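You operate a simulated robot arm through the tools that you are given. There is no shell and no other tool. Be economical: measure what you need, move in short steps, check, and stop when the job is done.

You run a simulated robot arm. Do the job below in one go: nothing can be reset, and whatever is moved stays where it is left.

Task
Open the upper white drawer, put the green filter pack on the green tile and shut the drawer again. Turn the seat dial of the grey analyser to 2. Do these in any order.

The check looks at the end state, three seconds after you hand in, the way a careful person would. Anything else that was tipped, shoved, dropped, spilled or broken makes it a failure.

Robot
A 6-joint arm with a fingered hand on a trunk, on a base that drives. Base frame: it is fixed to the floor where the robot stands at the start and does not move with it; the origin is under the middle of the robot, x ahead of it, y to its left, z up. Readings come in mm, degrees, newtons and seconds.
With the tool pointing down near the work surface it reaches from about 180 to 760 mm from the robot's upright axis, wherever it stands. Its first joint turns from -115.0 to 115.0 degrees. Places, roughly: green tile (12x12x2 cm) [2100, -3200, 800]; seat dial of the grey analyser [600, 300, 1100]; upper white drawer [1000, 100, 700]. Payload 4 kg.
The TCP is the grasp point between the finger pads, 26 mm short of the fingertips. In the tool frame z runs along the fingers and y along their closing line. Largest opening 164 mm; the body of the gripper starts 73 mm behind the TCP. The gripper is a hand of 5 fingers: y runs from the thumb to the fingers, the wrist lies at [0, 0, -239] in the tool frame, and closing takes about 1.5 s.
Orientation is that of the tool frame in the base frame, as [roll, pitch, yaw] about the fixed x, y, z axes, in that order (R = Rz(yaw) Ry(pitch) Rx(roll)). With the fingers straight down and closing along the base's y, the tool's x points along the base's -x, its y along +y and its z along -z.

Tools
- The arm moves only by the tool play_rows. Its argument "rows" is a list of rows, each a list of 6 numbers: the shift along the base's x, y, z in cm, then the turn, a rotation vector about the base's x, y, z in degrees. In form: [[x, y, z, wx, wy, wz], ...]. A call has 1 to 12 rows; each row shifts and turns the commanded pose from where the row before left it. "fingers" is the gripper command, from -1 (shut) to 1 (fully open), values between in proportion, set as the call begins (left out, the last holds). A row lasts 0.2 s, in which the tool goes at most 50 mm and 8.6 degrees; a call with a longer step from one row to the next is refused whole, and so is a gripper value outside its range. A pose out of reach is approached as far as the arm can. The call stops where the force on the tool passes 40 N (or 10 N more than at its start, if that is more) or the arm is blocked; 0.2 s more then pass. Each finger travels about 45 mm/s and halts on what it meets, pressing with about 22 N; the grip force reading is that of the motor and also rises with nothing between the fingers. The clock runs only during rows and for 0.2 s after the last one: add rows that do not move to give the fingers time. It gives the time, the measured TCP pose, the force on the tool (base axes), the opening and the grip force at its end, in the units of the frame above (readings bear some noise), with the torque about the TCP (base axes, N m) and any sound that the robot's microphone picked up.
- Cameras (640 x 400 px; columns grow to the right, rows downward): "scene" is now at [20.1, 168, 1758.5]; the picture's right is [-0.27, -0.96, 0.00], its down [-0.75, 0.21, -0.63] and it looks along [0.60, -0.17, -0.78] (base axes); focal length 270 px, centre (320, 200). "wrist" rides on the gripper at [51, -70, -93] in the tool frame; the picture's right is [0.81, 0.59, 0.00], its down [-0.43, 0.60, -0.68] and it looks along [-0.40, 0.55, 0.74] (tool axes); focal length 270 px, centre (320, 200). There is no depth. A picture from a camera that has moved, and an enlarged one, comes with that camera's place and axes in the base frame and with its lens. The place of the scene camera against the robot may be out by one fixed shift of up to 18 mm in any direction.
- capture(camera): a new picture of that camera. No time passes.
- raise_lower(by): slides the trunk up (or, below 0, down) by that many mm; the arm and the scene camera ride with it, the base frame stays. It gives what a move gives, with no picture.
- roll_base(legs): drives the robot by 1 to 6 legs, each [ahead, left, turn to the left] in mm, mm and degrees, along the robot's own axes; the way and the turn of a leg run together, so that a leg with both is an arc; at most 1500 mm and 180 degrees a leg. The arm and the cameras ride along, it lands a little off, and it stops where it bumps. It gives what a move gives.
- move_fingers(finger1, finger2, finger3, finger4, thumb_bend): sets how far each is bent, from 0 (flat) to 1 (curled in); at 0.3 the hand is open as for a grip, at 0.7 the pads meet at the TCP. One left out holds its place. A second passes; each finger stops where it meets its share of the squeeze, and holds until it gets a number again. A gripper value or a shape takes the hand back. It gives what a move gives, with no picture; readings hold the bend of each and the force on the fingers (four entries, about 0 where the hand has none), thumb and palm.
- grasp_type(shape): the hand has 5 fingers and takes this shape, open, in about a second: jaw (thumb against the fingers, like two jaws); tri (thumb and two fingers); tip (a fingertip pinch); poke (one finger out to press); point (the index stretched); flat (the hand flat); cup (the hand cupped); fist (a fist). The gripper value then closes the fingers along that shape, each until it touches; the sizes above hold for jaw. It gives what a move gives, with no picture.
- aim_head(pan, tilt): turns the head with the scene camera to pan (to the left, within 155 degrees either way) and tilt (down, from -29 to 69), counted from straight ahead of the robot. It gives what a move gives.
- enlarge(camera, box): a new picture of the part [left, top, right, bottom] of that camera's present view, enlarged. No time passes.
- close_job(): hands the job in; it is judged then, once.

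Go step by step. Nothing tells you exact positions but the pictures and the camera data: compare them with the known pose of the tool, close in by small moves and look again before you grip or let go. The budget is 165 turns and 128 pictures, counting those below and the enlarged ones. Unless the task says otherwise, let go and move clear before handing in, and close with one line.

The tools are called after "Call:" as name(argument=value, ...) on one line, values as JSON. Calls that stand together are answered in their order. play_rows: Moves the arm, as the interface text tells. Its arguments: {"type":"object","properties":{"rows":{"type":"array","items":{"type":"array","items":{"type":"number"}}},"fingers":{"type":"number"}},"required":["rows"]} The other tools are called the same way: raise_lower (by) slides the trunk up or down; grasp_type (shape) gives the hand a shape; move_fingers (finger1, finger2, finger3, finger4, thumb_bend) moves the fingers one by one; roll_base (legs) drives the base; aim_head (pan, tilt) turns the head that bears the scene camera; capture (camera) takes a picture; enlarge (camera, box) takes an enlarged picture of a part of a camera's view; close_job () hands the job in.

At the start:

```text
clock: 0.0
eef_pos: [539.5, 260.1, 1279.2]
ee_rot: [-180.0, 0.0, -180.0]
force: [-0.7, -0.4, -0.7]
moment: [0.0, 0.02, -0.06]
finger_gap: 163.6
grasp_force: 0.1
shape: jaw
bend: [0.3, 0.3, 0.3, 0.3, 0.3]
finger forces: [0.1, 0.1, 0.0, 0.0, 0.0, 0.0]
trunk travel left (down, up): [-825.0, 165.0]
robot x, y, heading: [-2.5, 0.4, 0.1]
head pan, tilt: [-15.8, 51.2]
```

scene: 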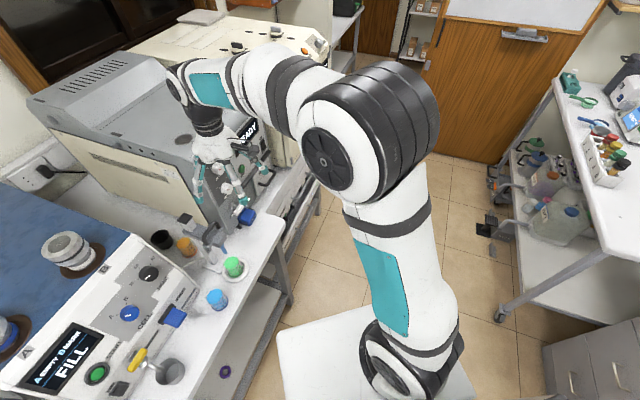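
wrist: 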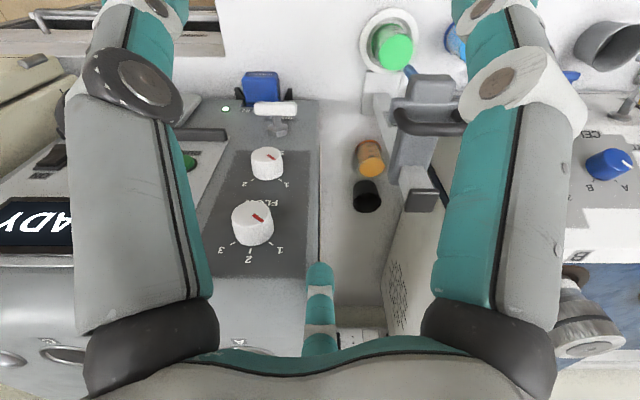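

I see the grey analyser under the hand with two white dials. I'll look closer at the labels.

Call:
enlarge(camera="wrist", box=[180, 80, 340, 290])

Call:
aim_head(pan=15, tilt=40)

Call:
capture(camera="scene")

```text
1.90 times, centred on (260, 185) of wrist
camera zoom: at [487.5, 189.0, 1372.4], right [-0.81, 0.59, 0.0], down [0.43, 0.6, 0.68], along [0.4, 0.55, -0.74], focal length 515 px, centre (434, 229)
```

zoom: 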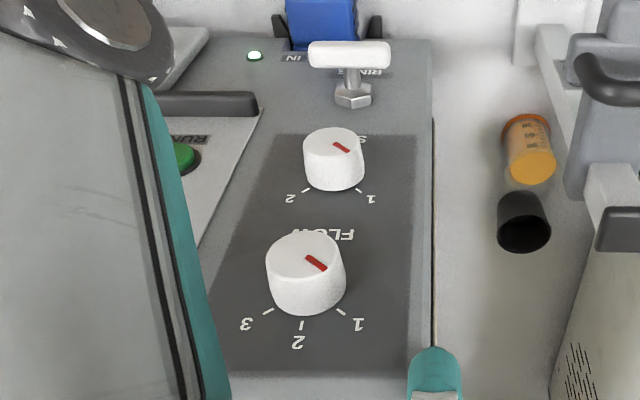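

```text
clock: 1.0
eef_pos: [538.7, 259.9, 1278.8]
ee_rot: [-180.0, 0.0, 180.0]
force: [0.3, -0.3, -0.5]
moment: [-0.04, -0.01, 0.01]
finger_gap: 164.3
grasp_force: 0.1
shape: jaw
bend: [0.3, 0.3, 0.3, 0.3, 0.3]
finger forces: [0.0, 0.1, 0.0, 0.0, 0.0, 0.0]
trunk travel left (down, up): [-825.0, 165.0]
robot x, y, heading: [-1.1, -0.3, -0.2]
head pan, tilt: [15.0, 40.0]
```

```text
124 pictures are left
camera scene: at [29.3, 210.6, 1774.3], right [0.26, -0.97, 0.0], down [-0.62, -0.17, -0.77], along [0.74, 0.2, -0.64], focal length 270 px, centre (320, 200)
```

scene: 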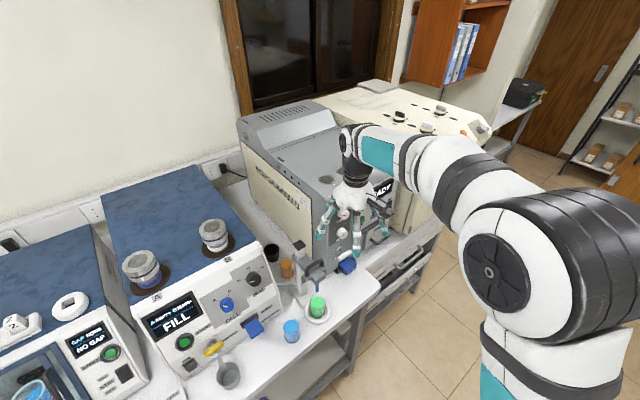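

The upper dial is "SEAT" (1–2), now at 1; the bench seems rotated about -33° to my frame. I'll shift the wrist camera to get a second view for triangulation.

Call:
play_rows(rows=[[3, -3, 0, 0, 0, 0], [3, -3, 0, 0, 0, 0], [2, -3, 0, 0, 0, 0]])

Call:
capture(camera="wrist")

Call:
enlarge(camera="wrist", box=[240, 60, 440, 185])

```text
clock: 1.8
eef_pos: [616.7, 169.9, 1278.6]
ee_rot: [-180.0, -0.1, -180.0]
force: [0.4, -0.2, -0.7]
moment: [0.02, -0.01, -0.02]
finger_gap: 163.9
grasp_force: 0.1
shape: jaw
bend: [0.3, 0.3, 0.3, 0.3, 0.3]
finger forces: [0.0, 0.0, 0.1, 0.0, 0.0, 0.1]
trunk travel left (down, up): [-825.0, 165.0]
robot x, y, heading: [1.5, 0.5, -0.1]
head pan, tilt: [15.0, 40.0]
```

```text
123 pictures are left
camera wrist: at [565.4, 99.1, 1372.7], right [-0.81, 0.59, 0.0], down [0.43, 0.6, 0.68], along [0.4, 0.55, -0.74], focal length 270 px, centre (320, 200)
```

wrist: 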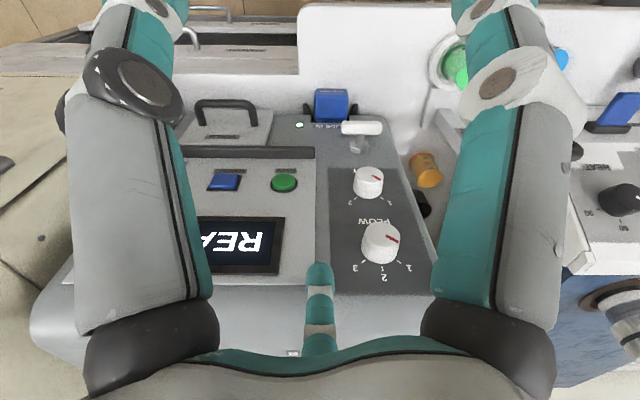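

```text
3.20 times, centred on (340, 122) of wrist
camera zoom: at [565.4, 99.1, 1372.7], right [-0.81, 0.59, 0.0], down [0.43, 0.6, 0.68], along [0.4, 0.55, -0.74], focal length 865 px, centre (256, 448)
```

zoom: 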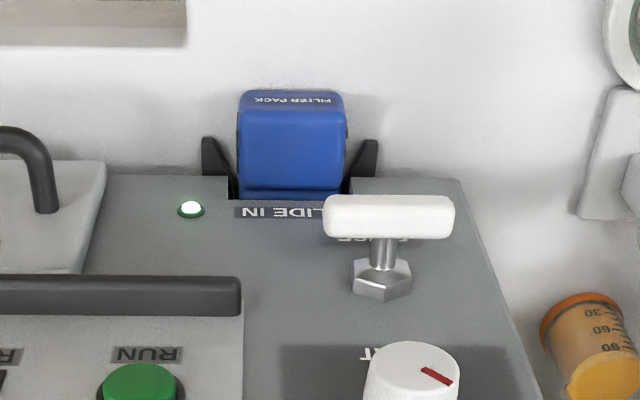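

The analyser's front is a vertical panel facing about (-0.59,-0.81,0); the SEAT knob cap is near [632,288,1117], ~36 mm wide, and needs a clockwise turn of about 100°. I'll form a tip pinch, back off and turn the hand to face the panel.

Call:
grasp_type(shape="tip")

Call:
play_rows(rows=[[-4, -2, -2, 0, 0, 0], [-4, -2, -3, 0, 0, 0], [0, 0, 0, 6.63, -4.83, 0], [0, 0, 0, 6.63, -4.83, 0], [0, 0, 0, 6.63, -4.83, 0], [0, 0, 0, 6.63, -4.83, 0], [0, 0, 0, 6.63, -4.83, 0], [0, 0, 0, 6.63, -4.83, 0], [0, 0, 0, 6.63, -4.83, 0], [0, 0, 0, 6.63, -4.83, 0], [0, 0, 0, 6.63, -4.83, 0], [0, 0, 0, 6.63, -4.83, 0]])

Call:
capture(camera="wrist")

Call:
capture(camera="scene")

```text
clock: 2.7
eef_pos: [615.0, 170.7, 1279.7]
ee_rot: [-180.0, 0.0, 180.0]
force: [-0.8, -0.7, -0.5]
moment: [0.02, -0.03, 0.04]
finger_gap: 163.8
grasp_force: 0.0
shape: tip
bend: [0.14, 0.3, 0.3, 0.14, 0.3]
finger forces: [0.1, 0.0, 0.0, 0.0, 0.0, 0.0]
trunk travel left (down, up): [-825.0, 165.0]
robot x, y, heading: [4.0, 0.2, 0.1]
head pan, tilt: [15.0, 40.0]
```

```text
refused: row 2 steps farther than a row can; nothing moved
```

```text
121 pictures are left
camera wrist: at [564.4, 100.4, 1373.1], right [-0.81, 0.59, 0.0], down [0.43, 0.6, 0.68], along [0.4, 0.55, -0.74], focal length 270 px, centre (320, 200)
```

wrist: 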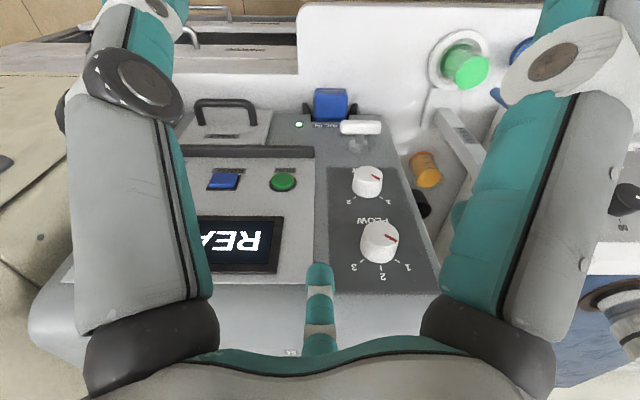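

```text
120 pictures are left
camera scene: at [29.3, 210.6, 1774.3], right [0.26, -0.97, 0.0], down [-0.62, -0.17, -0.77], along [0.74, 0.2, -0.64], focal length 270 px, centre (320, 200)
```

scene: 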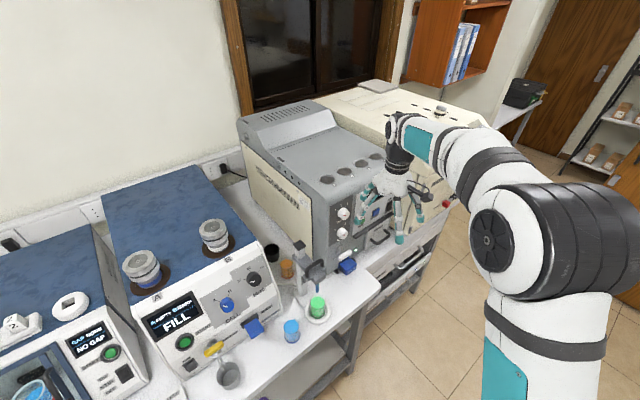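

The front panel shows clearly in the scene view. Now the same move with smaller steps.

Call:
play_rows(rows=[[-3.5, -1.5, -2, 0, 0, 0], [-3.5, -1.5, -2, 0, 0, 0], [0, 0, 0, 6.63, -4.83, 0], [0, 0, 0, 6.63, -4.83, 0], [0, 0, 0, 6.63, -4.83, 0], [0, 0, 0, 6.63, -4.83, 0], [0, 0, 0, 6.63, -4.83, 0], [0, 0, 0, 6.63, -4.83, 0], [0, 0, 0, 6.63, -4.83, 0], [0, 0, 0, 6.63, -4.83, 0], [0, 0, 0, 6.63, -4.83, 0], [0, 0, 0, 6.63, -4.83, 0]])

Call:
capture(camera="wrist")

Call:
capture(camera="scene")

```text
clock: 5.3
eef_pos: [571.6, 123.7, 1339.4]
ee_rot: [100.8, 34.6, 150.5]
force: [0.2, 0.1, -0.9]
moment: [-0.04, 0.02, 0.0]
finger_gap: 163.9
grasp_force: 0.0
shape: tip
bend: [0.14, 0.3, 0.3, 0.14, 0.3]
finger forces: [0.1, 0.1, 0.0, 0.1, 0.0, 0.0]
out of reach, approached as far as the arm can: row 10, 11, 12
trunk travel left (down, up): [-825.0, 165.0]
robot x, y, heading: [0.5, -0.5, -0.3]
head pan, tilt: [15.0, 40.0]
```

```text
119 pictures are left
camera wrist: at [507.6, 38.7, 1269.4], right [-0.81, 0.58, 0.02], down [-0.31, -0.46, 0.83], along [0.49, 0.67, 0.56], focal length 270 px, centre (320, 200)
```

wrist: 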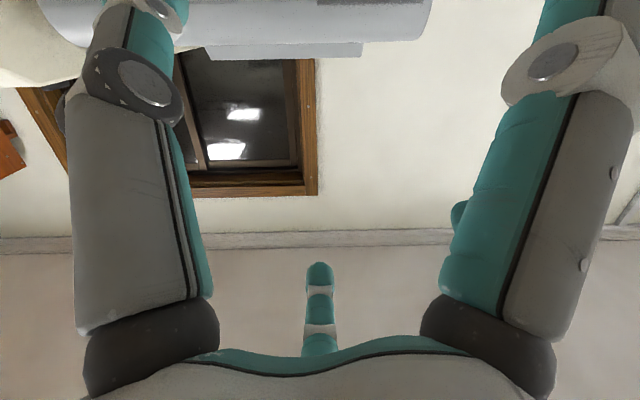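

```text
118 pictures are left
camera scene: at [29.5, 210.2, 1774.4], right [0.26, -0.97, 0.0], down [-0.62, -0.17, -0.77], along [0.74, 0.2, -0.64], focal length 270 px, centre (320, 200)
```

scene: 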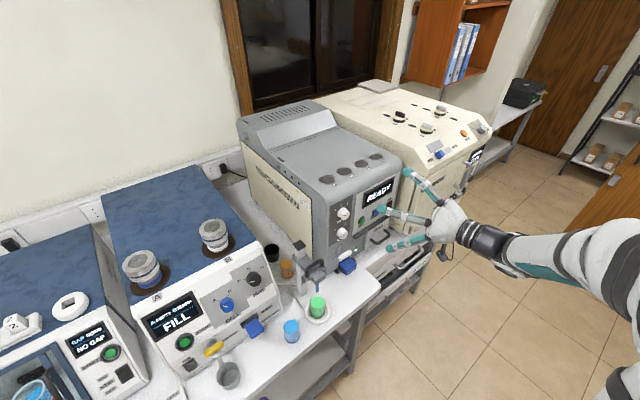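

The arm ran out of range when facing the panel from here. I'll shift the base sideways (away from the bench) so the hand can face the panel with more room.

Call:
roll_base(legs=[[0, -350, 0], [120, 0, 0]])

Call:
aim_head(pan=50, tilt=35)

Call:
capture(camera="scene")

Call:
capture(camera="wrist")

```text
clock: 8.4
eef_pos: [690.1, -229.7, 1338.0]
ee_rot: [100.9, 34.5, 150.3]
force: [1.2, 0.2, 0.1]
moment: [-0.01, 0.0, 0.04]
finger_gap: 164.2
grasp_force: 0.0
shape: tip
bend: [0.14, 0.3, 0.3, 0.14, 0.3]
finger forces: [0.1, 0.1, 0.0, 0.1, 0.0, 0.0]
trunk travel left (down, up): [-825.0, 165.0]
robot x, y, heading: [117.2, -349.5, -0.2]
head pan, tilt: [15.0, 40.0]
```

```text
clock: 9.4
eef_pos: [689.7, -229.7, 1338.2]
ee_rot: [100.9, 34.6, 150.2]
force: [-0.2, -0.3, 0.3]
moment: [-0.01, -0.01, 0.01]
finger_gap: 164.1
grasp_force: 0.0
shape: tip
bend: [0.14, 0.3, 0.3, 0.14, 0.3]
finger forces: [0.0, 0.0, 0.0, 0.1, 0.0, 0.0]
trunk travel left (down, up): [-825.0, 165.0]
robot x, y, heading: [114.9, -353.6, -0.4]
head pan, tilt: [50.0, 35.0]
```

```text
117 pictures are left
camera scene: at [122.7, -94.5, 1781.9], right [0.76, -0.65, 0.0], down [-0.37, -0.44, -0.82], along [0.53, 0.62, -0.57], focal length 270 px, centre (320, 200)
```

scene: 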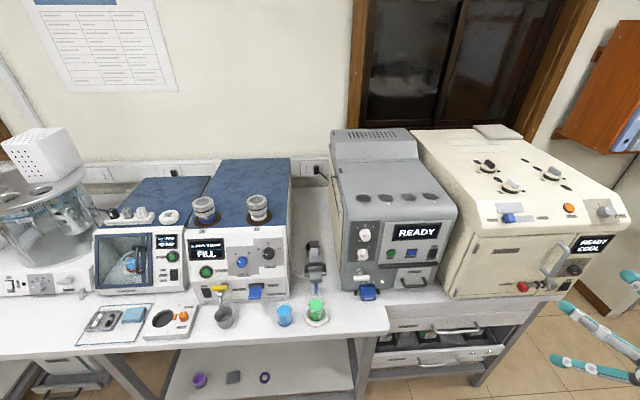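

```text
116 pictures are left
camera wrist: at [625.2, -314.1, 1269.2], right [-0.81, 0.59, 0.02], down [-0.32, -0.46, 0.83], along [0.5, 0.67, 0.55], focal length 270 px, centre (320, 200)
```

wrist: 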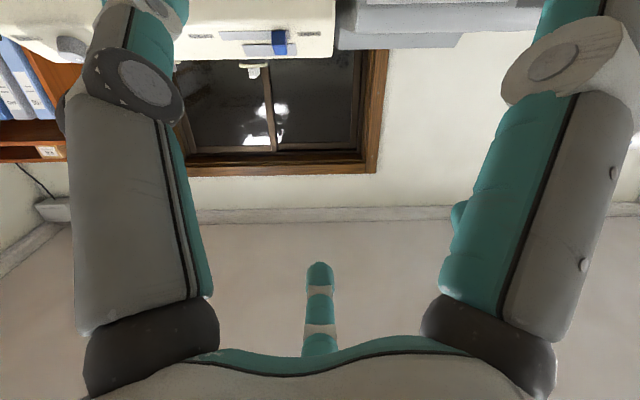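

Good overview: drawers lie under the two machines. I'll zoom on the analyser and the drawers.

Call:
enlarge(camera="scene", box=[335, 195, 465, 310])

Call:
enlarge(camera="scene", box=[350, 290, 550, 400])

```text
3.48 times, centred on (400, 252) of scene
camera zoom: at [122.7, -94.5, 1781.9], right [0.76, -0.65, 0.0], down [-0.37, -0.44, -0.82], along [0.53, 0.62, -0.57], focal length 941 px, centre (42, 17)
```

zoom: 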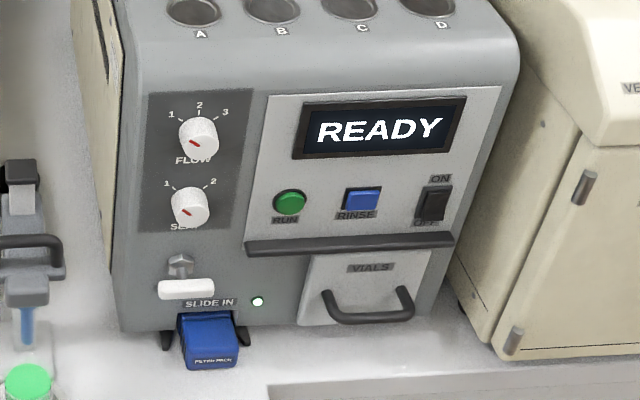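

```text
3.20 times, centred on (450, 345) of scene
camera zoom: at [122.7, -94.5, 1781.9], right [0.76, -0.65, 0.0], down [-0.37, -0.44, -0.82], along [0.53, 0.62, -0.57], focal length 865 px, centre (-96, -264)
```

zoom: 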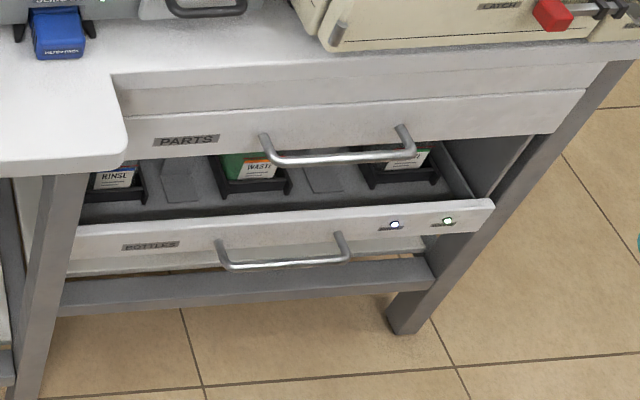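

The knob and panel are confirmed (SEAT at 1, clockwise to 2). Now I bring the hand toward a pre-grasp point about 130 mm in front of the knob.

Call:
play_rows(rows=[[-1.2, 3.75, -2, 6.6, -4.8, 0], [-1.2, 3.75, -2, 0, 0, 0], [-1.2, 3.75, -2, 0, 0, 0], [-1.2, 3.75, -2, 0, 0, 0], [-1.2, 3.75, -2, 0, 0, 0], [-1.2, 3.75, -2, 0, 0, 0], [-1.2, 3.75, -2, 0, 0, 0], [-1.2, 3.75, -2, 0, 0, 0]])

Call:
capture(camera="scene")

Call:
capture(camera="wrist")

```text
clock: 11.2
eef_pos: [631.4, -39.6, 1454.8]
ee_rot: [92.0, 34.4, 146.0]
force: [0.3, 0.1, 0.0]
moment: [-0.01, 0.0, -0.02]
finger_gap: 163.8
grasp_force: 0.1
shape: tip
bend: [0.14, 0.3, 0.3, 0.14, 0.3]
finger forces: [0.0, 0.0, 0.1, 0.0, 0.1, 0.1]
out of reach, approached as far as the arm can: row 1, 2, 3, 4, 5, 6, 7, 8
trunk travel left (down, up): [-825.0, 165.0]
robot x, y, heading: [118.5, -350.0, -0.3]
head pan, tilt: [50.0, 35.0]
```

```text
113 pictures are left
camera scene: at [122.8, -93.9, 1781.8], right [0.76, -0.65, 0.0], down [-0.37, -0.44, -0.82], along [0.53, 0.62, -0.57], focal length 270 px, centre (320, 200)
```

scene: 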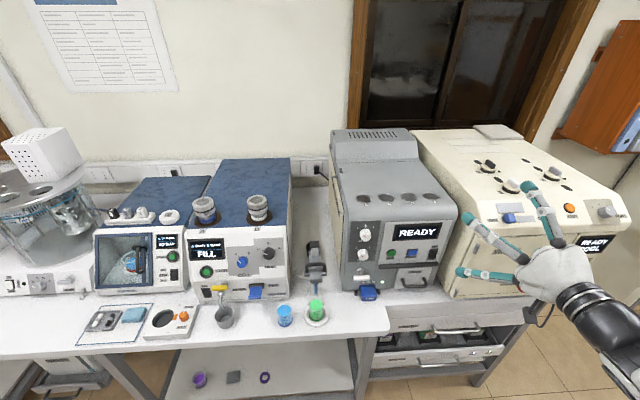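

```text
112 pictures are left
camera wrist: at [573.9, -117.7, 1371.0], right [-0.82, 0.58, 0.03], down [-0.36, -0.55, 0.75], along [0.45, 0.61, 0.66], focal length 270 px, centre (320, 200)
```

wrist: 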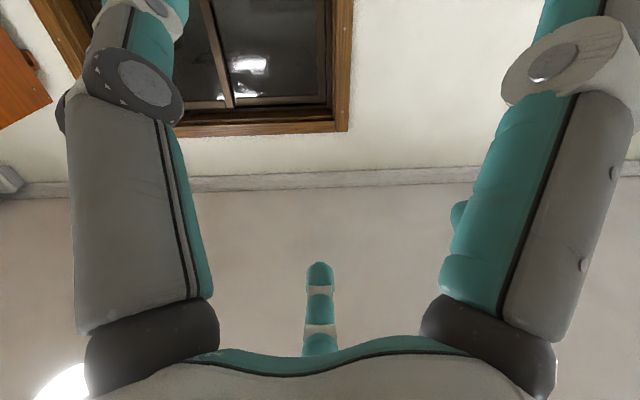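

The arm can't hold the hand level this low with the trunk raised, so I lower the trunk 330 mm.

Call:
raise_lower(by=-330)

Call:
play_rows(rows=[[0, 0, 0, 0, 0, 0]])

Call:
capture(camera="wrist")

```text
clock: 14.4
eef_pos: [632.6, -41.7, 1124.1]
ee_rot: [92.1, 34.4, 146.0]
force: [-0.5, 0.0, 0.1]
moment: [0.02, 0.01, 0.0]
finger_gap: 163.7
grasp_force: 0.1
shape: tip
bend: [0.14, 0.3, 0.3, 0.14, 0.3]
finger forces: [0.0, 0.0, 0.0, 0.0, 0.0, 0.0]
trunk travel left (down, up): [-495.0, 495.0]
robot x, y, heading: [119.9, -350.5, -0.5]
head pan, tilt: [50.0, 35.0]
```

```text
clock: 14.8
eef_pos: [632.2, -40.0, 1123.6]
ee_rot: [92.0, 34.3, 146.0]
force: [0.4, 0.6, -0.4]
moment: [0.02, 0.0, 0.0]
finger_gap: 163.9
grasp_force: 0.2
shape: tip
bend: [0.14, 0.3, 0.3, 0.14, 0.3]
finger forces: [0.0, 0.0, 0.0, 0.0, 0.0, 0.0]
trunk travel left (down, up): [-495.0, 495.0]
robot x, y, heading: [115.3, -348.8, -0.2]
head pan, tilt: [50.0, 35.0]
```

```text
111 pictures are left
camera wrist: at [574.0, -118.5, 1040.8], right [-0.82, 0.58, 0.03], down [-0.36, -0.55, 0.76], along [0.45, 0.61, 0.66], focal length 270 px, centre (320, 200)
```

wrist: 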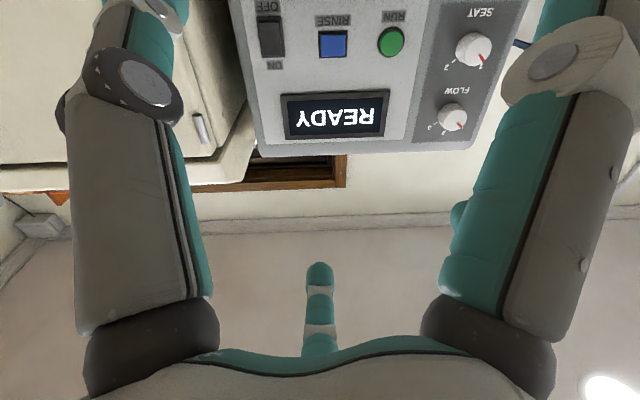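

The knob triangulates consistently to about [633,288,1119]. I move to 100 mm in front of it with fingers partly closed and look.

Call:
play_rows(rows=[[-0.97, 4.12, 0, 0, 0, 0], [-0.97, 4.12, 0, 0, 0, 0], [-0.97, 4.12, 0, 0, 0, 0], [-0.97, 4.12, 0, 0, 0, 0], [-0.97, 4.12, 0, 0, 0, 0], [-0.97, 4.12, 0, 0, 0, 0], [0, 0, 0, 0, 0, 0]], fingers=-0.1)

Call:
capture(camera="wrist")

Call:
capture(camera="scene")

```text
clock: 16.4
eef_pos: [627.0, 132.6, 1228.4]
ee_rot: [93.1, 34.0, 147.4]
force: [-0.3, 1.0, 0.1]
moment: [0.0, 0.03, -0.03]
finger_gap: 74.2
grasp_force: 0.0
shape: tip
bend: [0.14, 0.39, 0.39, 0.14, 0.7]
finger forces: [0.0, 0.0, 0.0, 0.0, 0.1, 0.1]
out of reach, approached as far as the arm can: row 1, 2, 3, 4, 5, 6
trunk travel left (down, up): [-495.0, 495.0]
robot x, y, heading: [116.3, -349.3, -0.2]
head pan, tilt: [50.0, 35.0]
```

```text
110 pictures are left
camera wrist: at [569.7, 53.0, 1147.4], right [-0.82, 0.56, 0.03], down [-0.34, -0.55, 0.76], along [0.45, 0.62, 0.64], focal length 270 px, centre (320, 200)
```

wrist: 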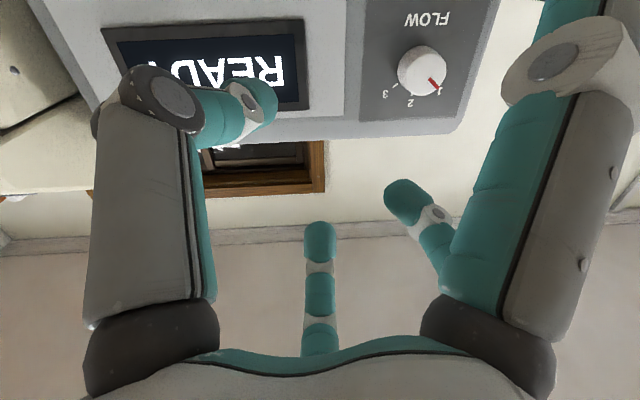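

```text
109 pictures are left
camera scene: at [122.6, -94.3, 1451.9], right [0.76, -0.65, 0.0], down [-0.37, -0.44, -0.82], along [0.53, 0.62, -0.57], focal length 270 px, centre (320, 200)
```

scene: 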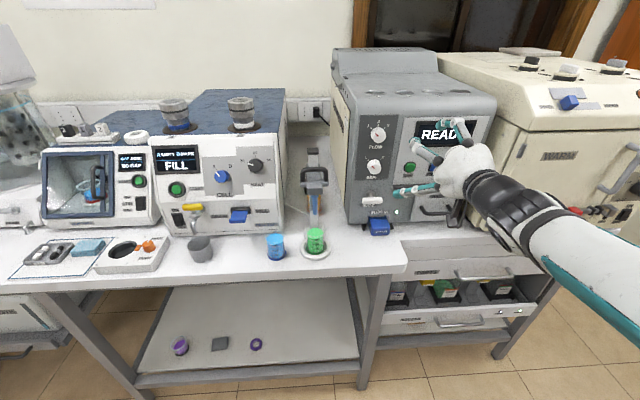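

The arm keeps being pushed up, so it needs a lower shoulder. I retreat from the panel, lower the trunk further, and then come up with the arm.

Call:
play_rows(rows=[[-2.5, -3.5, 0, 0, 0, 0], [-2.5, -3.5, 0, 0, 0, 0], [-2.5, -3.5, 0, 0, 0, 0], [-2.5, -3.5, 0, 0, 0, 0]])

Call:
raise_lower(by=-200)

Call:
capture(camera="scene")

```text
clock: 17.4
eef_pos: [579.3, 30.2, 1210.6]
ee_rot: [92.1, 34.3, 146.0]
force: [1.6, 0.4, 0.4]
moment: [0.0, 0.03, -0.04]
finger_gap: 74.2
grasp_force: 0.2
shape: tip
bend: [0.14, 0.39, 0.39, 0.14, 0.7]
finger forces: [0.1, 0.0, 0.1, 0.0, 0.1, 0.0]
out of reach, approached as far as the arm can: row 3, 4
trunk travel left (down, up): [-495.0, 495.0]
robot x, y, heading: [118.8, -351.3, -0.0]
head pan, tilt: [50.0, 35.0]
```

```text
clock: 19.4
eef_pos: [548.3, 10.2, 882.8]
ee_rot: [108.2, 27.9, 154.5]
force: [0.2, -0.3, -0.1]
moment: [0.04, -0.01, -0.04]
finger_gap: 74.2
grasp_force: 0.1
shape: tip
bend: [0.14, 0.39, 0.39, 0.14, 0.7]
finger forces: [0.1, 0.0, 0.1, 0.1, 0.0, 0.0]
trunk travel left (down, up): [-318.0, 672.0]
robot x, y, heading: [115.7, -348.7, -0.4]
head pan, tilt: [50.0, 35.0]
stopped: the arm was blocked; the commanded pose is now the measured one
```

```text
108 pictures are left
camera scene: at [122.3, -94.7, 1280.8], right [0.76, -0.65, 0.0], down [-0.37, -0.44, -0.82], along [0.53, 0.62, -0.57], focal length 270 px, centre (320, 200)
```

scene: 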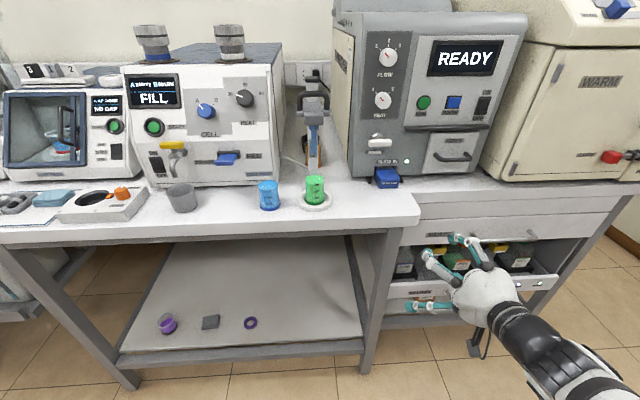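

The trunk stopped as the arm was blocked somewhere. I look down at the arm itself.

Call:
aim_head(pan=15, tilt=62)

Call:
capture(camera="scene")

Call:
capture(camera="wrist")

```text
clock: 20.4
eef_pos: [547.3, 9.5, 882.7]
ee_rot: [108.3, 27.9, 154.6]
force: [-0.2, 0.9, 0.4]
moment: [-0.02, 0.0, 0.01]
finger_gap: 73.8
grasp_force: 0.1
shape: tip
bend: [0.14, 0.39, 0.39, 0.14, 0.7]
finger forces: [0.0, 0.1, 0.0, 0.0, 0.0, 0.0]
trunk travel left (down, up): [-318.0, 672.0]
robot x, y, heading: [117.5, -352.9, -0.1]
head pan, tilt: [15.0, 62.0]
```

```text
107 pictures are left
camera scene: at [127.9, -145.2, 1244.5], right [0.25, -0.97, 0.0], down [-0.85, -0.22, -0.47], along [0.45, 0.12, -0.88], focal length 270 px, centre (320, 200)
```

scene: 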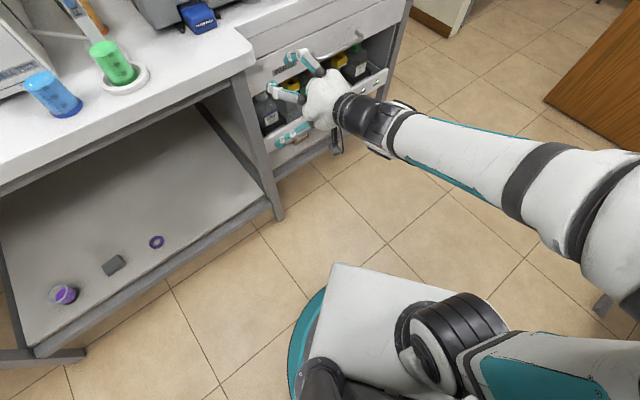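

```text
106 pictures are left
camera wrist: at [475.7, -78.6, 827.2], right [-0.8, 0.59, 0.12], down [-0.18, -0.42, 0.89], along [0.57, 0.69, 0.44], focal length 270 px, centre (320, 200)
```

wrist: 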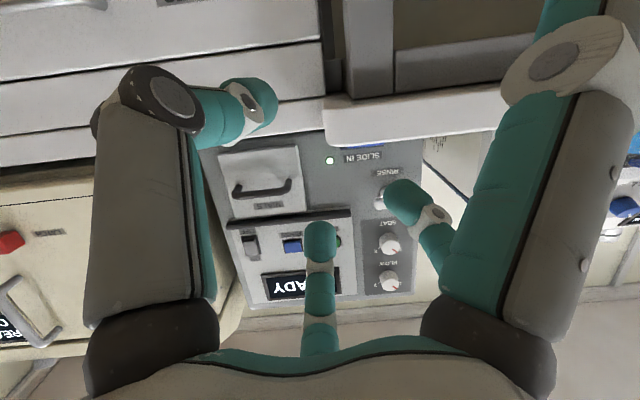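

The arm seems caught near a wrist singularity/limit. I'll raise the trunk, go back to tool-down, then face the robot squarely to the panel so the tilt happens in the arm's own plane.

Call:
raise_lower(by=300)

Call:
play_rows(rows=[[0, -2, 2, -6.63, 4.83, 0], [0, -2, 2, -6.63, 4.83, 0], [0, -2, 2, -6.63, 4.83, 0], [0, 0, 0, -6.63, 4.83, 0], [0, 0, 0, -6.63, 4.83, 0], [0, 0, 0, -6.63, 4.83, 0], [0, 0, 0, -6.63, 4.83, 0], [0, 0, 0, -6.63, 4.83, 0], [0, 0, 0, -6.63, 4.83, 0]])

Call:
capture(camera="scene")

```text
clock: 23.4
eef_pos: [551.5, 12.7, 1184.9]
ee_rot: [107.4, 28.3, 154.1]
force: [0.3, -0.8, -0.3]
moment: [0.01, 0.02, 0.01]
finger_gap: 74.0
grasp_force: 0.0
shape: tip
bend: [0.14, 0.39, 0.39, 0.14, 0.7]
finger forces: [0.0, 0.1, 0.0, 0.1, 0.1, 0.0]
trunk travel left (down, up): [-618.0, 372.0]
robot x, y, heading: [116.3, -349.5, -0.3]
head pan, tilt: [15.0, 62.0]
```

```text
clock: 25.4
eef_pos: [562.2, -42.7, 1183.7]
ee_rot: [177.4, 0.0, 173.9]
force: [-1.3, -0.6, -0.6]
moment: [0.02, 0.0, 0.0]
finger_gap: 74.0
grasp_force: 0.0
shape: tip
bend: [0.14, 0.39, 0.39, 0.14, 0.7]
finger forces: [0.0, 0.0, 0.0, 0.0, 0.0, 0.0]
out of reach, approached as far as the arm can: row 1, 2, 9
trunk travel left (down, up): [-618.0, 372.0]
robot x, y, heading: [115.9, -348.7, -0.2]
head pan, tilt: [15.0, 62.0]
```

```text
105 pictures are left
camera scene: at [128.4, -144.8, 1538.0], right [0.25, -0.97, 0.0], down [-0.85, -0.22, -0.47], along [0.45, 0.12, -0.88], focal length 270 px, centre (320, 200)
```

scene: 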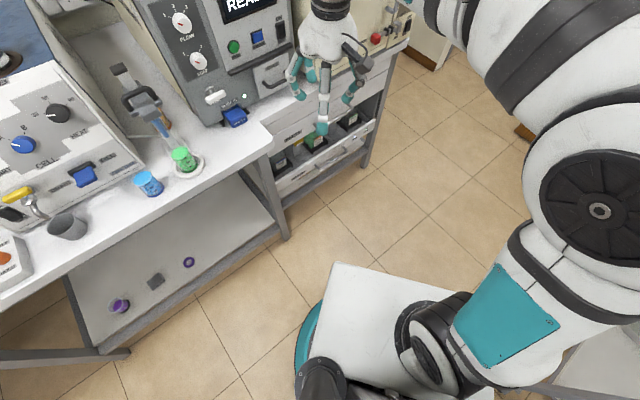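

I see the arm's planar layout now. I turn the base 54° left to face the panel squarely.

Call:
roll_base(legs=[[0, 0, 54]])

Call:
aim_head(pan=0, tilt=40)

Call:
capture(camera="scene")

```text
clock: 28.2
eef_pos: [133.6, 189.5, 1183.7]
ee_rot: [177.3, 0.1, -132.6]
force: [0.5, -0.9, 0.3]
moment: [-0.02, 0.02, 0.0]
finger_gap: 73.9
grasp_force: 0.1
shape: tip
bend: [0.14, 0.39, 0.39, 0.14, 0.7]
finger forces: [0.0, 0.0, 0.1, 0.1, 0.1, 0.1]
trunk travel left (down, up): [-618.0, 372.0]
robot x, y, heading: [117.8, -350.5, 53.5]
head pan, tilt: [15.0, 62.0]
```

```text
clock: 29.1
eef_pos: [131.9, 190.3, 1183.6]
ee_rot: [177.4, 0.1, -132.6]
force: [0.5, 0.1, -0.1]
moment: [0.0, 0.03, -0.02]
finger_gap: 73.9
grasp_force: 0.1
shape: tip
bend: [0.14, 0.39, 0.39, 0.14, 0.7]
finger forces: [0.0, 0.0, 0.0, 0.0, 0.0, 0.0]
trunk travel left (down, up): [-618.0, 372.0]
robot x, y, heading: [117.4, -347.6, 53.1]
head pan, tilt: [0.0, 40.0]
```

```text
104 pictures are left
camera scene: at [-9.4, -216.5, 1567.0], right [0.8, -0.6, 0.0], down [-0.38, -0.52, -0.77], along [0.46, 0.61, -0.64], focal length 270 px, centre (320, 200)
```

scene: 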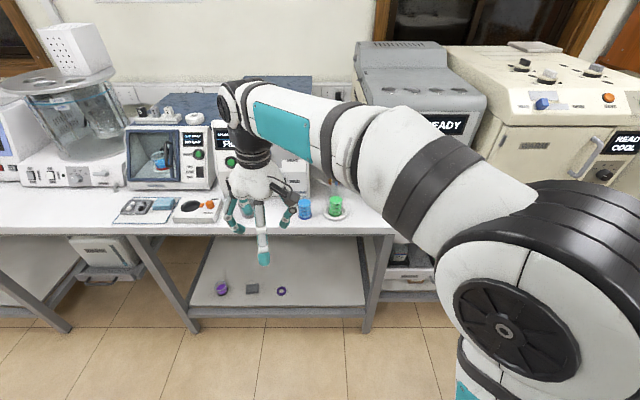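

The bench is exactly level in this view, so the heading (53.3°) equals the panel normal. I slide the hand over to straight ahead of me, in front of the analyser.

Call:
play_rows(rows=[[4.29, -2.14, 0, 0, 0, 0.8], [4.29, -2.14, 0, 0, 0, 0.8], [4.29, -2.14, 0, 0, 0, 0.8], [4.29, -2.14, 0, 0, 0, 0.8], [4.29, -2.14, 0, 0, 0, 0.8], [4.29, -2.14, 0, 0, 0, 0.8], [4.29, -2.14, 0, 0, 0, 0.8]])

Call:
capture(camera="scene")

```text
clock: 30.7
eef_pos: [435.0, 36.3, 1180.8]
ee_rot: [177.3, 0.5, -126.9]
force: [0.3, -0.3, -0.1]
moment: [-0.03, 0.01, 0.02]
finger_gap: 73.6
grasp_force: 0.0
shape: tip
bend: [0.14, 0.39, 0.39, 0.14, 0.7]
finger forces: [0.0, 0.0, 0.0, 0.0, 0.0, 0.0]
out of reach, approached as far as the arm can: row 6
trunk travel left (down, up): [-618.0, 372.0]
robot x, y, heading: [116.6, -352.6, 53.3]
head pan, tilt: [0.0, 40.0]
```

```text
103 pictures are left
camera scene: at [-8.6, -216.9, 1567.1], right [0.8, -0.6, 0.0], down [-0.38, -0.52, -0.77], along [0.46, 0.61, -0.64], focal length 270 px, centre (320, 200)
```

scene: 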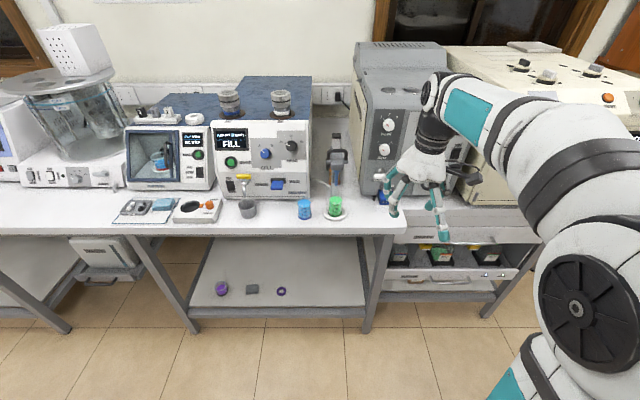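

Hand is now straight ahead, tool down. I tilt it up about the panel's horizontal axis while keeping the wrist roughly in place.

Call:
play_rows(rows=[[2.04, 2.72, 0.24, 6.54, -4.91, 0], [2.0, 2.66, 0.72, 6.54, -4.91, 0], [1.92, 2.56, 1.19, 6.54, -4.91, 0], [1.79, 2.39, 1.63, 6.54, -4.91, 0], [1.64, 2.18, 2.05, 6.54, -4.91, 0], [1.45, 1.93, 2.41, 6.54, -4.91, 0], [1.23, 1.64, 2.73, 6.54, -4.91, 0], [0.98, 1.3, 2.99, 6.54, -4.91, 0], [0.71, 0.95, 3.2, 6.54, -4.91, 0], [0.43, 0.58, 3.33, 6.54, -4.91, 0], [0.14, 0.19, 3.4, 6.54, -4.91, 0]])

Call:
capture(camera="scene")

```text
clock: 33.1
eef_pos: [573.5, 232.7, 1462.2]
ee_rot: [174.6, 87.9, -129.8]
force: [-0.1, 0.7, -0.1]
moment: [-0.02, 0.04, -0.01]
finger_gap: 74.1
grasp_force: 0.1
shape: tip
bend: [0.14, 0.39, 0.39, 0.14, 0.7]
finger forces: [0.1, 0.1, 0.0, 0.0, 0.0, 0.1]
out of reach, approached as far as the arm can: row 10, 11
trunk travel left (down, up): [-618.0, 372.0]
robot x, y, heading: [117.6, -349.2, 53.3]
head pan, tilt: [0.0, 40.0]
```

```text
102 pictures are left
camera scene: at [-9.8, -216.8, 1567.0], right [0.8, -0.6, 0.0], down [-0.38, -0.52, -0.77], along [0.46, 0.61, -0.64], focal length 270 px, centre (320, 200)
```

scene: 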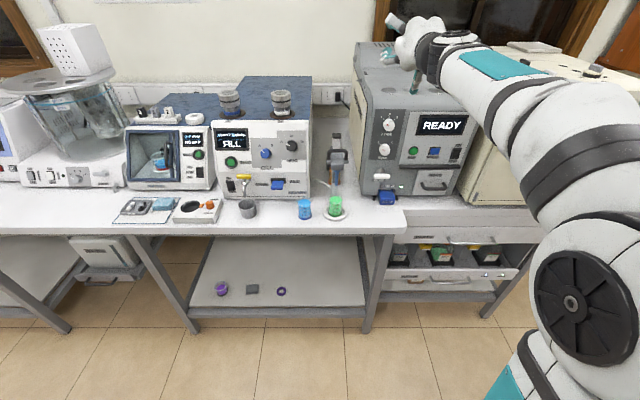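

The wrist evidently cannot bend upward past the forearm, so the forearm must be level too. The present posture works; I back off slightly and lower the trunk by the difference.

Call:
roll_base(legs=[[-70, 0, 0]])

Call:
raise_lower(by=-340)

Call:
capture(camera="scene")

Call:
capture(camera="wrist")

```text
clock: 34.1
eef_pos: [531.4, 177.5, 1463.6]
ee_rot: [175.1, 87.9, -129.3]
force: [0.0, -0.5, 0.2]
moment: [0.0, 0.01, 0.01]
finger_gap: 74.1
grasp_force: 0.0
shape: tip
bend: [0.14, 0.39, 0.39, 0.14, 0.7]
finger forces: [0.0, 0.0, 0.0, 0.0, 0.0, 0.0]
trunk travel left (down, up): [-618.0, 372.0]
robot x, y, heading: [73.4, -403.7, 53.4]
head pan, tilt: [0.0, 40.0]
```

```text
clock: 37.4
eef_pos: [531.0, 179.7, 1122.1]
ee_rot: [175.1, 87.9, -129.4]
force: [-0.3, 1.5, 0.5]
moment: [0.02, -0.01, 0.01]
finger_gap: 74.0
grasp_force: 0.1
shape: tip
bend: [0.14, 0.39, 0.39, 0.14, 0.7]
finger forces: [0.0, 0.0, 0.1, 0.0, 0.0, 0.1]
trunk travel left (down, up): [-278.0, 712.0]
robot x, y, heading: [76.7, -400.9, 53.5]
head pan, tilt: [0.0, 40.0]
```

```text
101 pictures are left
camera scene: at [-50.3, -271.8, 1227.1], right [0.8, -0.6, 0.0], down [-0.38, -0.52, -0.77], along [0.46, 0.61, -0.64], focal length 270 px, centre (320, 200)
```

scene: 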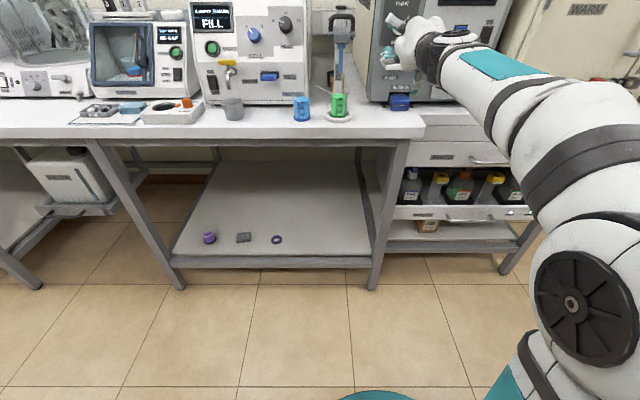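

```text
100 pictures are left
camera wrist: at [534.4, 60.1, 1076.1], right [-0.5, 0.31, -0.81], down [-0.86, -0.21, 0.46], along [-0.03, 0.93, 0.37], focal length 270 px, centre (320, 200)
```

wrist: 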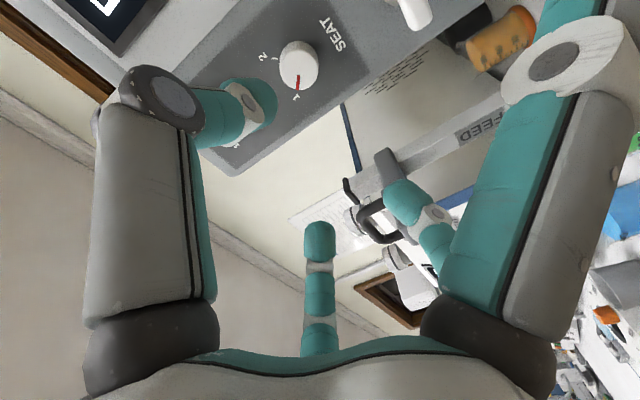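

Now the hand faces the panel at the knob's height. I zoom on the hand to understand the finger layout.

Call:
enlarge(camera="scene", box=[340, 0, 480, 110])

Call:
enlarge(camera="wrist", box=[180, 0, 460, 240])

```text
3.64 times, centred on (410, 55) of scene
camera zoom: at [-50.3, -271.8, 1227.1], right [0.8, -0.6, 0.0], down [-0.38, -0.52, -0.77], along [0.46, 0.61, -0.64], focal length 983 px, centre (-7, 727)
```

zoom: 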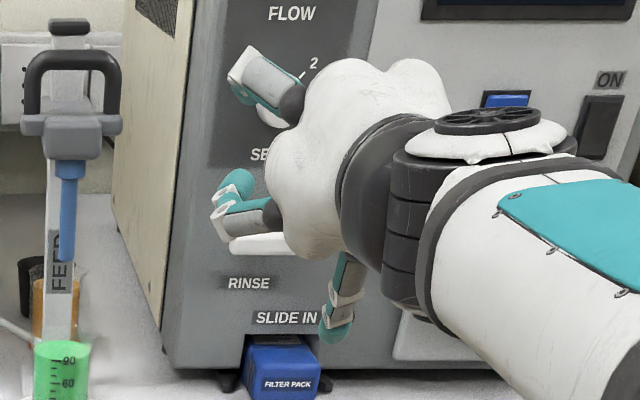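

```text
1.67 times, centred on (320, 120) of wrist
camera zoom: at [534.4, 60.1, 1076.1], right [-0.5, 0.31, -0.81], down [-0.86, -0.21, 0.46], along [-0.03, 0.93, 0.37], focal length 450 px, centre (320, 333)
```

zoom: 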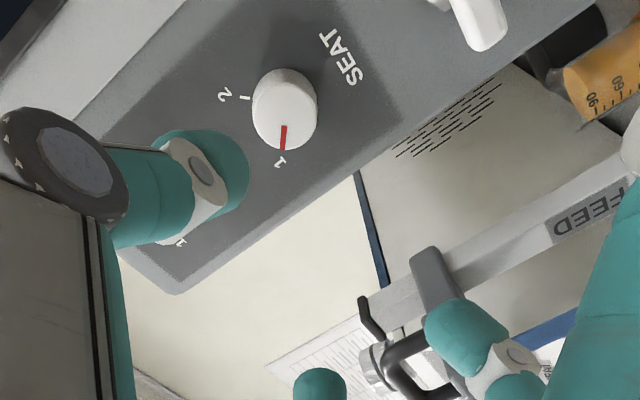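

I'll test-close the pinch in free space to see where the fingertips meet.

Call:
play_rows(rows=[[0, 0, 0, 0, 0, 0], [0, 0, 0, 0, 0, 0], [0, 0, 0, 0, 0, 0], [0, 0, 0, 0, 0, 0], [0, 0, 0, 0, 0, 0], [0, 0, 0, 0, 0, 0]], fingers=-0.6)

Call:
capture(camera="wrist")

Call:
enlarge(camera="scene", box=[340, 0, 480, 110])

```text
clock: 38.8
eef_pos: [531.1, 180.1, 1123.6]
ee_rot: [175.1, 88.0, -129.3]
force: [0.1, 0.7, 0.4]
moment: [-0.02, -0.01, 0.01]
finger_gap: 33.1
grasp_force: 0.0
shape: tip
bend: [0.14, 0.54, 0.54, 0.14, 0.7]
finger forces: [0.1, 0.0, 0.1, 0.0, 0.0, 0.1]
trunk travel left (down, up): [-278.0, 712.0]
robot x, y, heading: [78.9, -402.6, 53.5]
head pan, tilt: [0.0, 40.0]
```

```text
97 pictures are left
camera wrist: at [534.4, 60.1, 1076.1], right [-0.5, 0.31, -0.81], down [-0.86, -0.21, 0.46], along [-0.03, 0.93, 0.37], focal length 270 px, centre (320, 200)
```

wrist: 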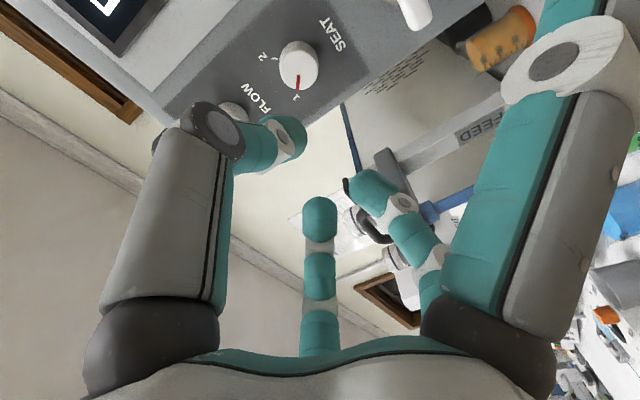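

```text
3.64 times, centred on (410, 55) of scene
camera zoom: at [-50.3, -271.8, 1227.0], right [0.8, -0.6, 0.0], down [-0.38, -0.52, -0.77], along [0.46, 0.61, -0.64], focal length 983 px, centre (-7, 727)
```

zoom: 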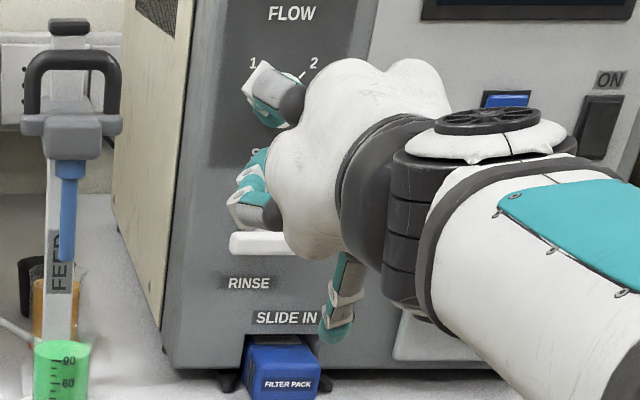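

The tip pinch uses thumb plus two fingers meeting at the TCP; the outer fingers stick out and could press things. I set the fingers individually: outer ones curled, the pinch symmetric.

Call:
move_fingers(finger1=1, finger2=0.5, finger3=0.5, finger4=1, thumb_bend=0.5)

Call:
capture(camera="wrist")

Call:
enlarge(camera="scene", box=[340, 0, 480, 110])

```text
clock: 39.8
eef_pos: [531.9, 178.9, 1124.1]
ee_rot: [175.2, 88.0, -129.3]
force: [-0.5, 0.1, 0.1]
moment: [0.01, -0.02, 0.03]
finger_gap: 36.8
grasp_force: 0.1
shape: fingers
bend: [0.74, 0.5, 0.5, 0.74, 0.5]
finger forces: [0.1, 0.0, 0.0, 0.0, 0.0, 0.0]
trunk travel left (down, up): [-278.0, 712.0]
robot x, y, heading: [80.1, -407.0, 53.3]
head pan, tilt: [0.0, 40.0]
```

```text
95 pictures are left
camera wrist: at [534.4, 60.1, 1076.1], right [-0.5, 0.31, -0.81], down [-0.86, -0.21, 0.46], along [-0.03, 0.93, 0.37], focal length 270 px, centre (320, 200)
```

wrist: 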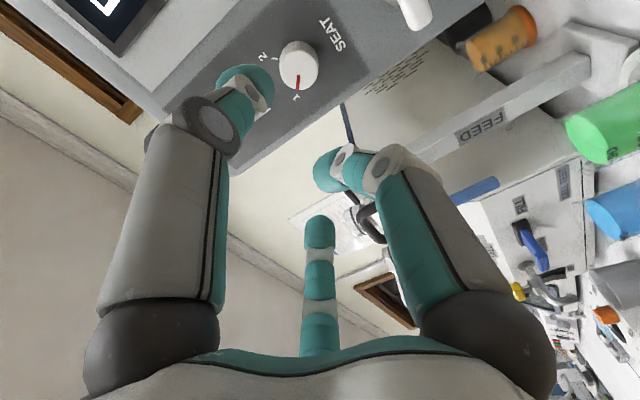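

```text
3.64 times, centred on (410, 55) of scene
camera zoom: at [-50.3, -271.8, 1227.0], right [0.8, -0.6, 0.0], down [-0.38, -0.52, -0.77], along [0.46, 0.61, -0.64], focal length 983 px, centre (-7, 727)
```

zoom: 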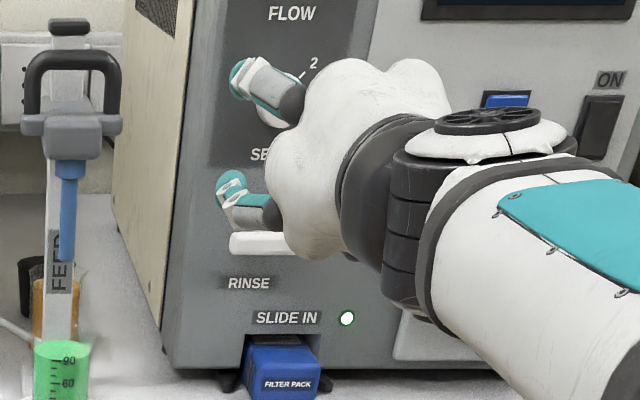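

Call:
move_fingers(finger1=1, finger4=1)

Call:
capture(camera="wrist")

```text
clock: 40.8
eef_pos: [532.3, 179.4, 1122.9]
ee_rot: [175.1, 87.9, -129.3]
force: [0.3, 0.1, 0.1]
moment: [-0.01, 0.0, -0.01]
finger_gap: 36.4
grasp_force: 0.0
shape: fingers
bend: [0.75, 0.5, 0.5, 0.75, 0.5]
finger forces: [0.0, 0.0, 0.0, 0.1, 0.1, 0.1]
trunk travel left (down, up): [-278.0, 712.0]
robot x, y, heading: [75.9, -405.0, 53.3]
head pan, tilt: [0.0, 40.0]
```

```text
93 pictures are left
camera wrist: at [534.4, 60.1, 1076.1], right [-0.5, 0.31, -0.81], down [-0.86, -0.21, 0.46], along [-0.03, 0.93, 0.37], focal length 270 px, centre (320, 200)
```

wrist: 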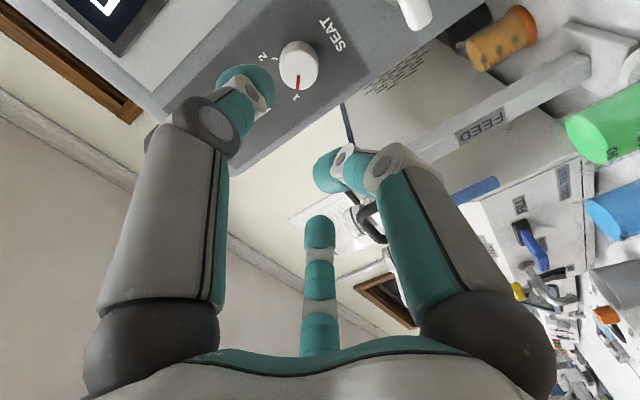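

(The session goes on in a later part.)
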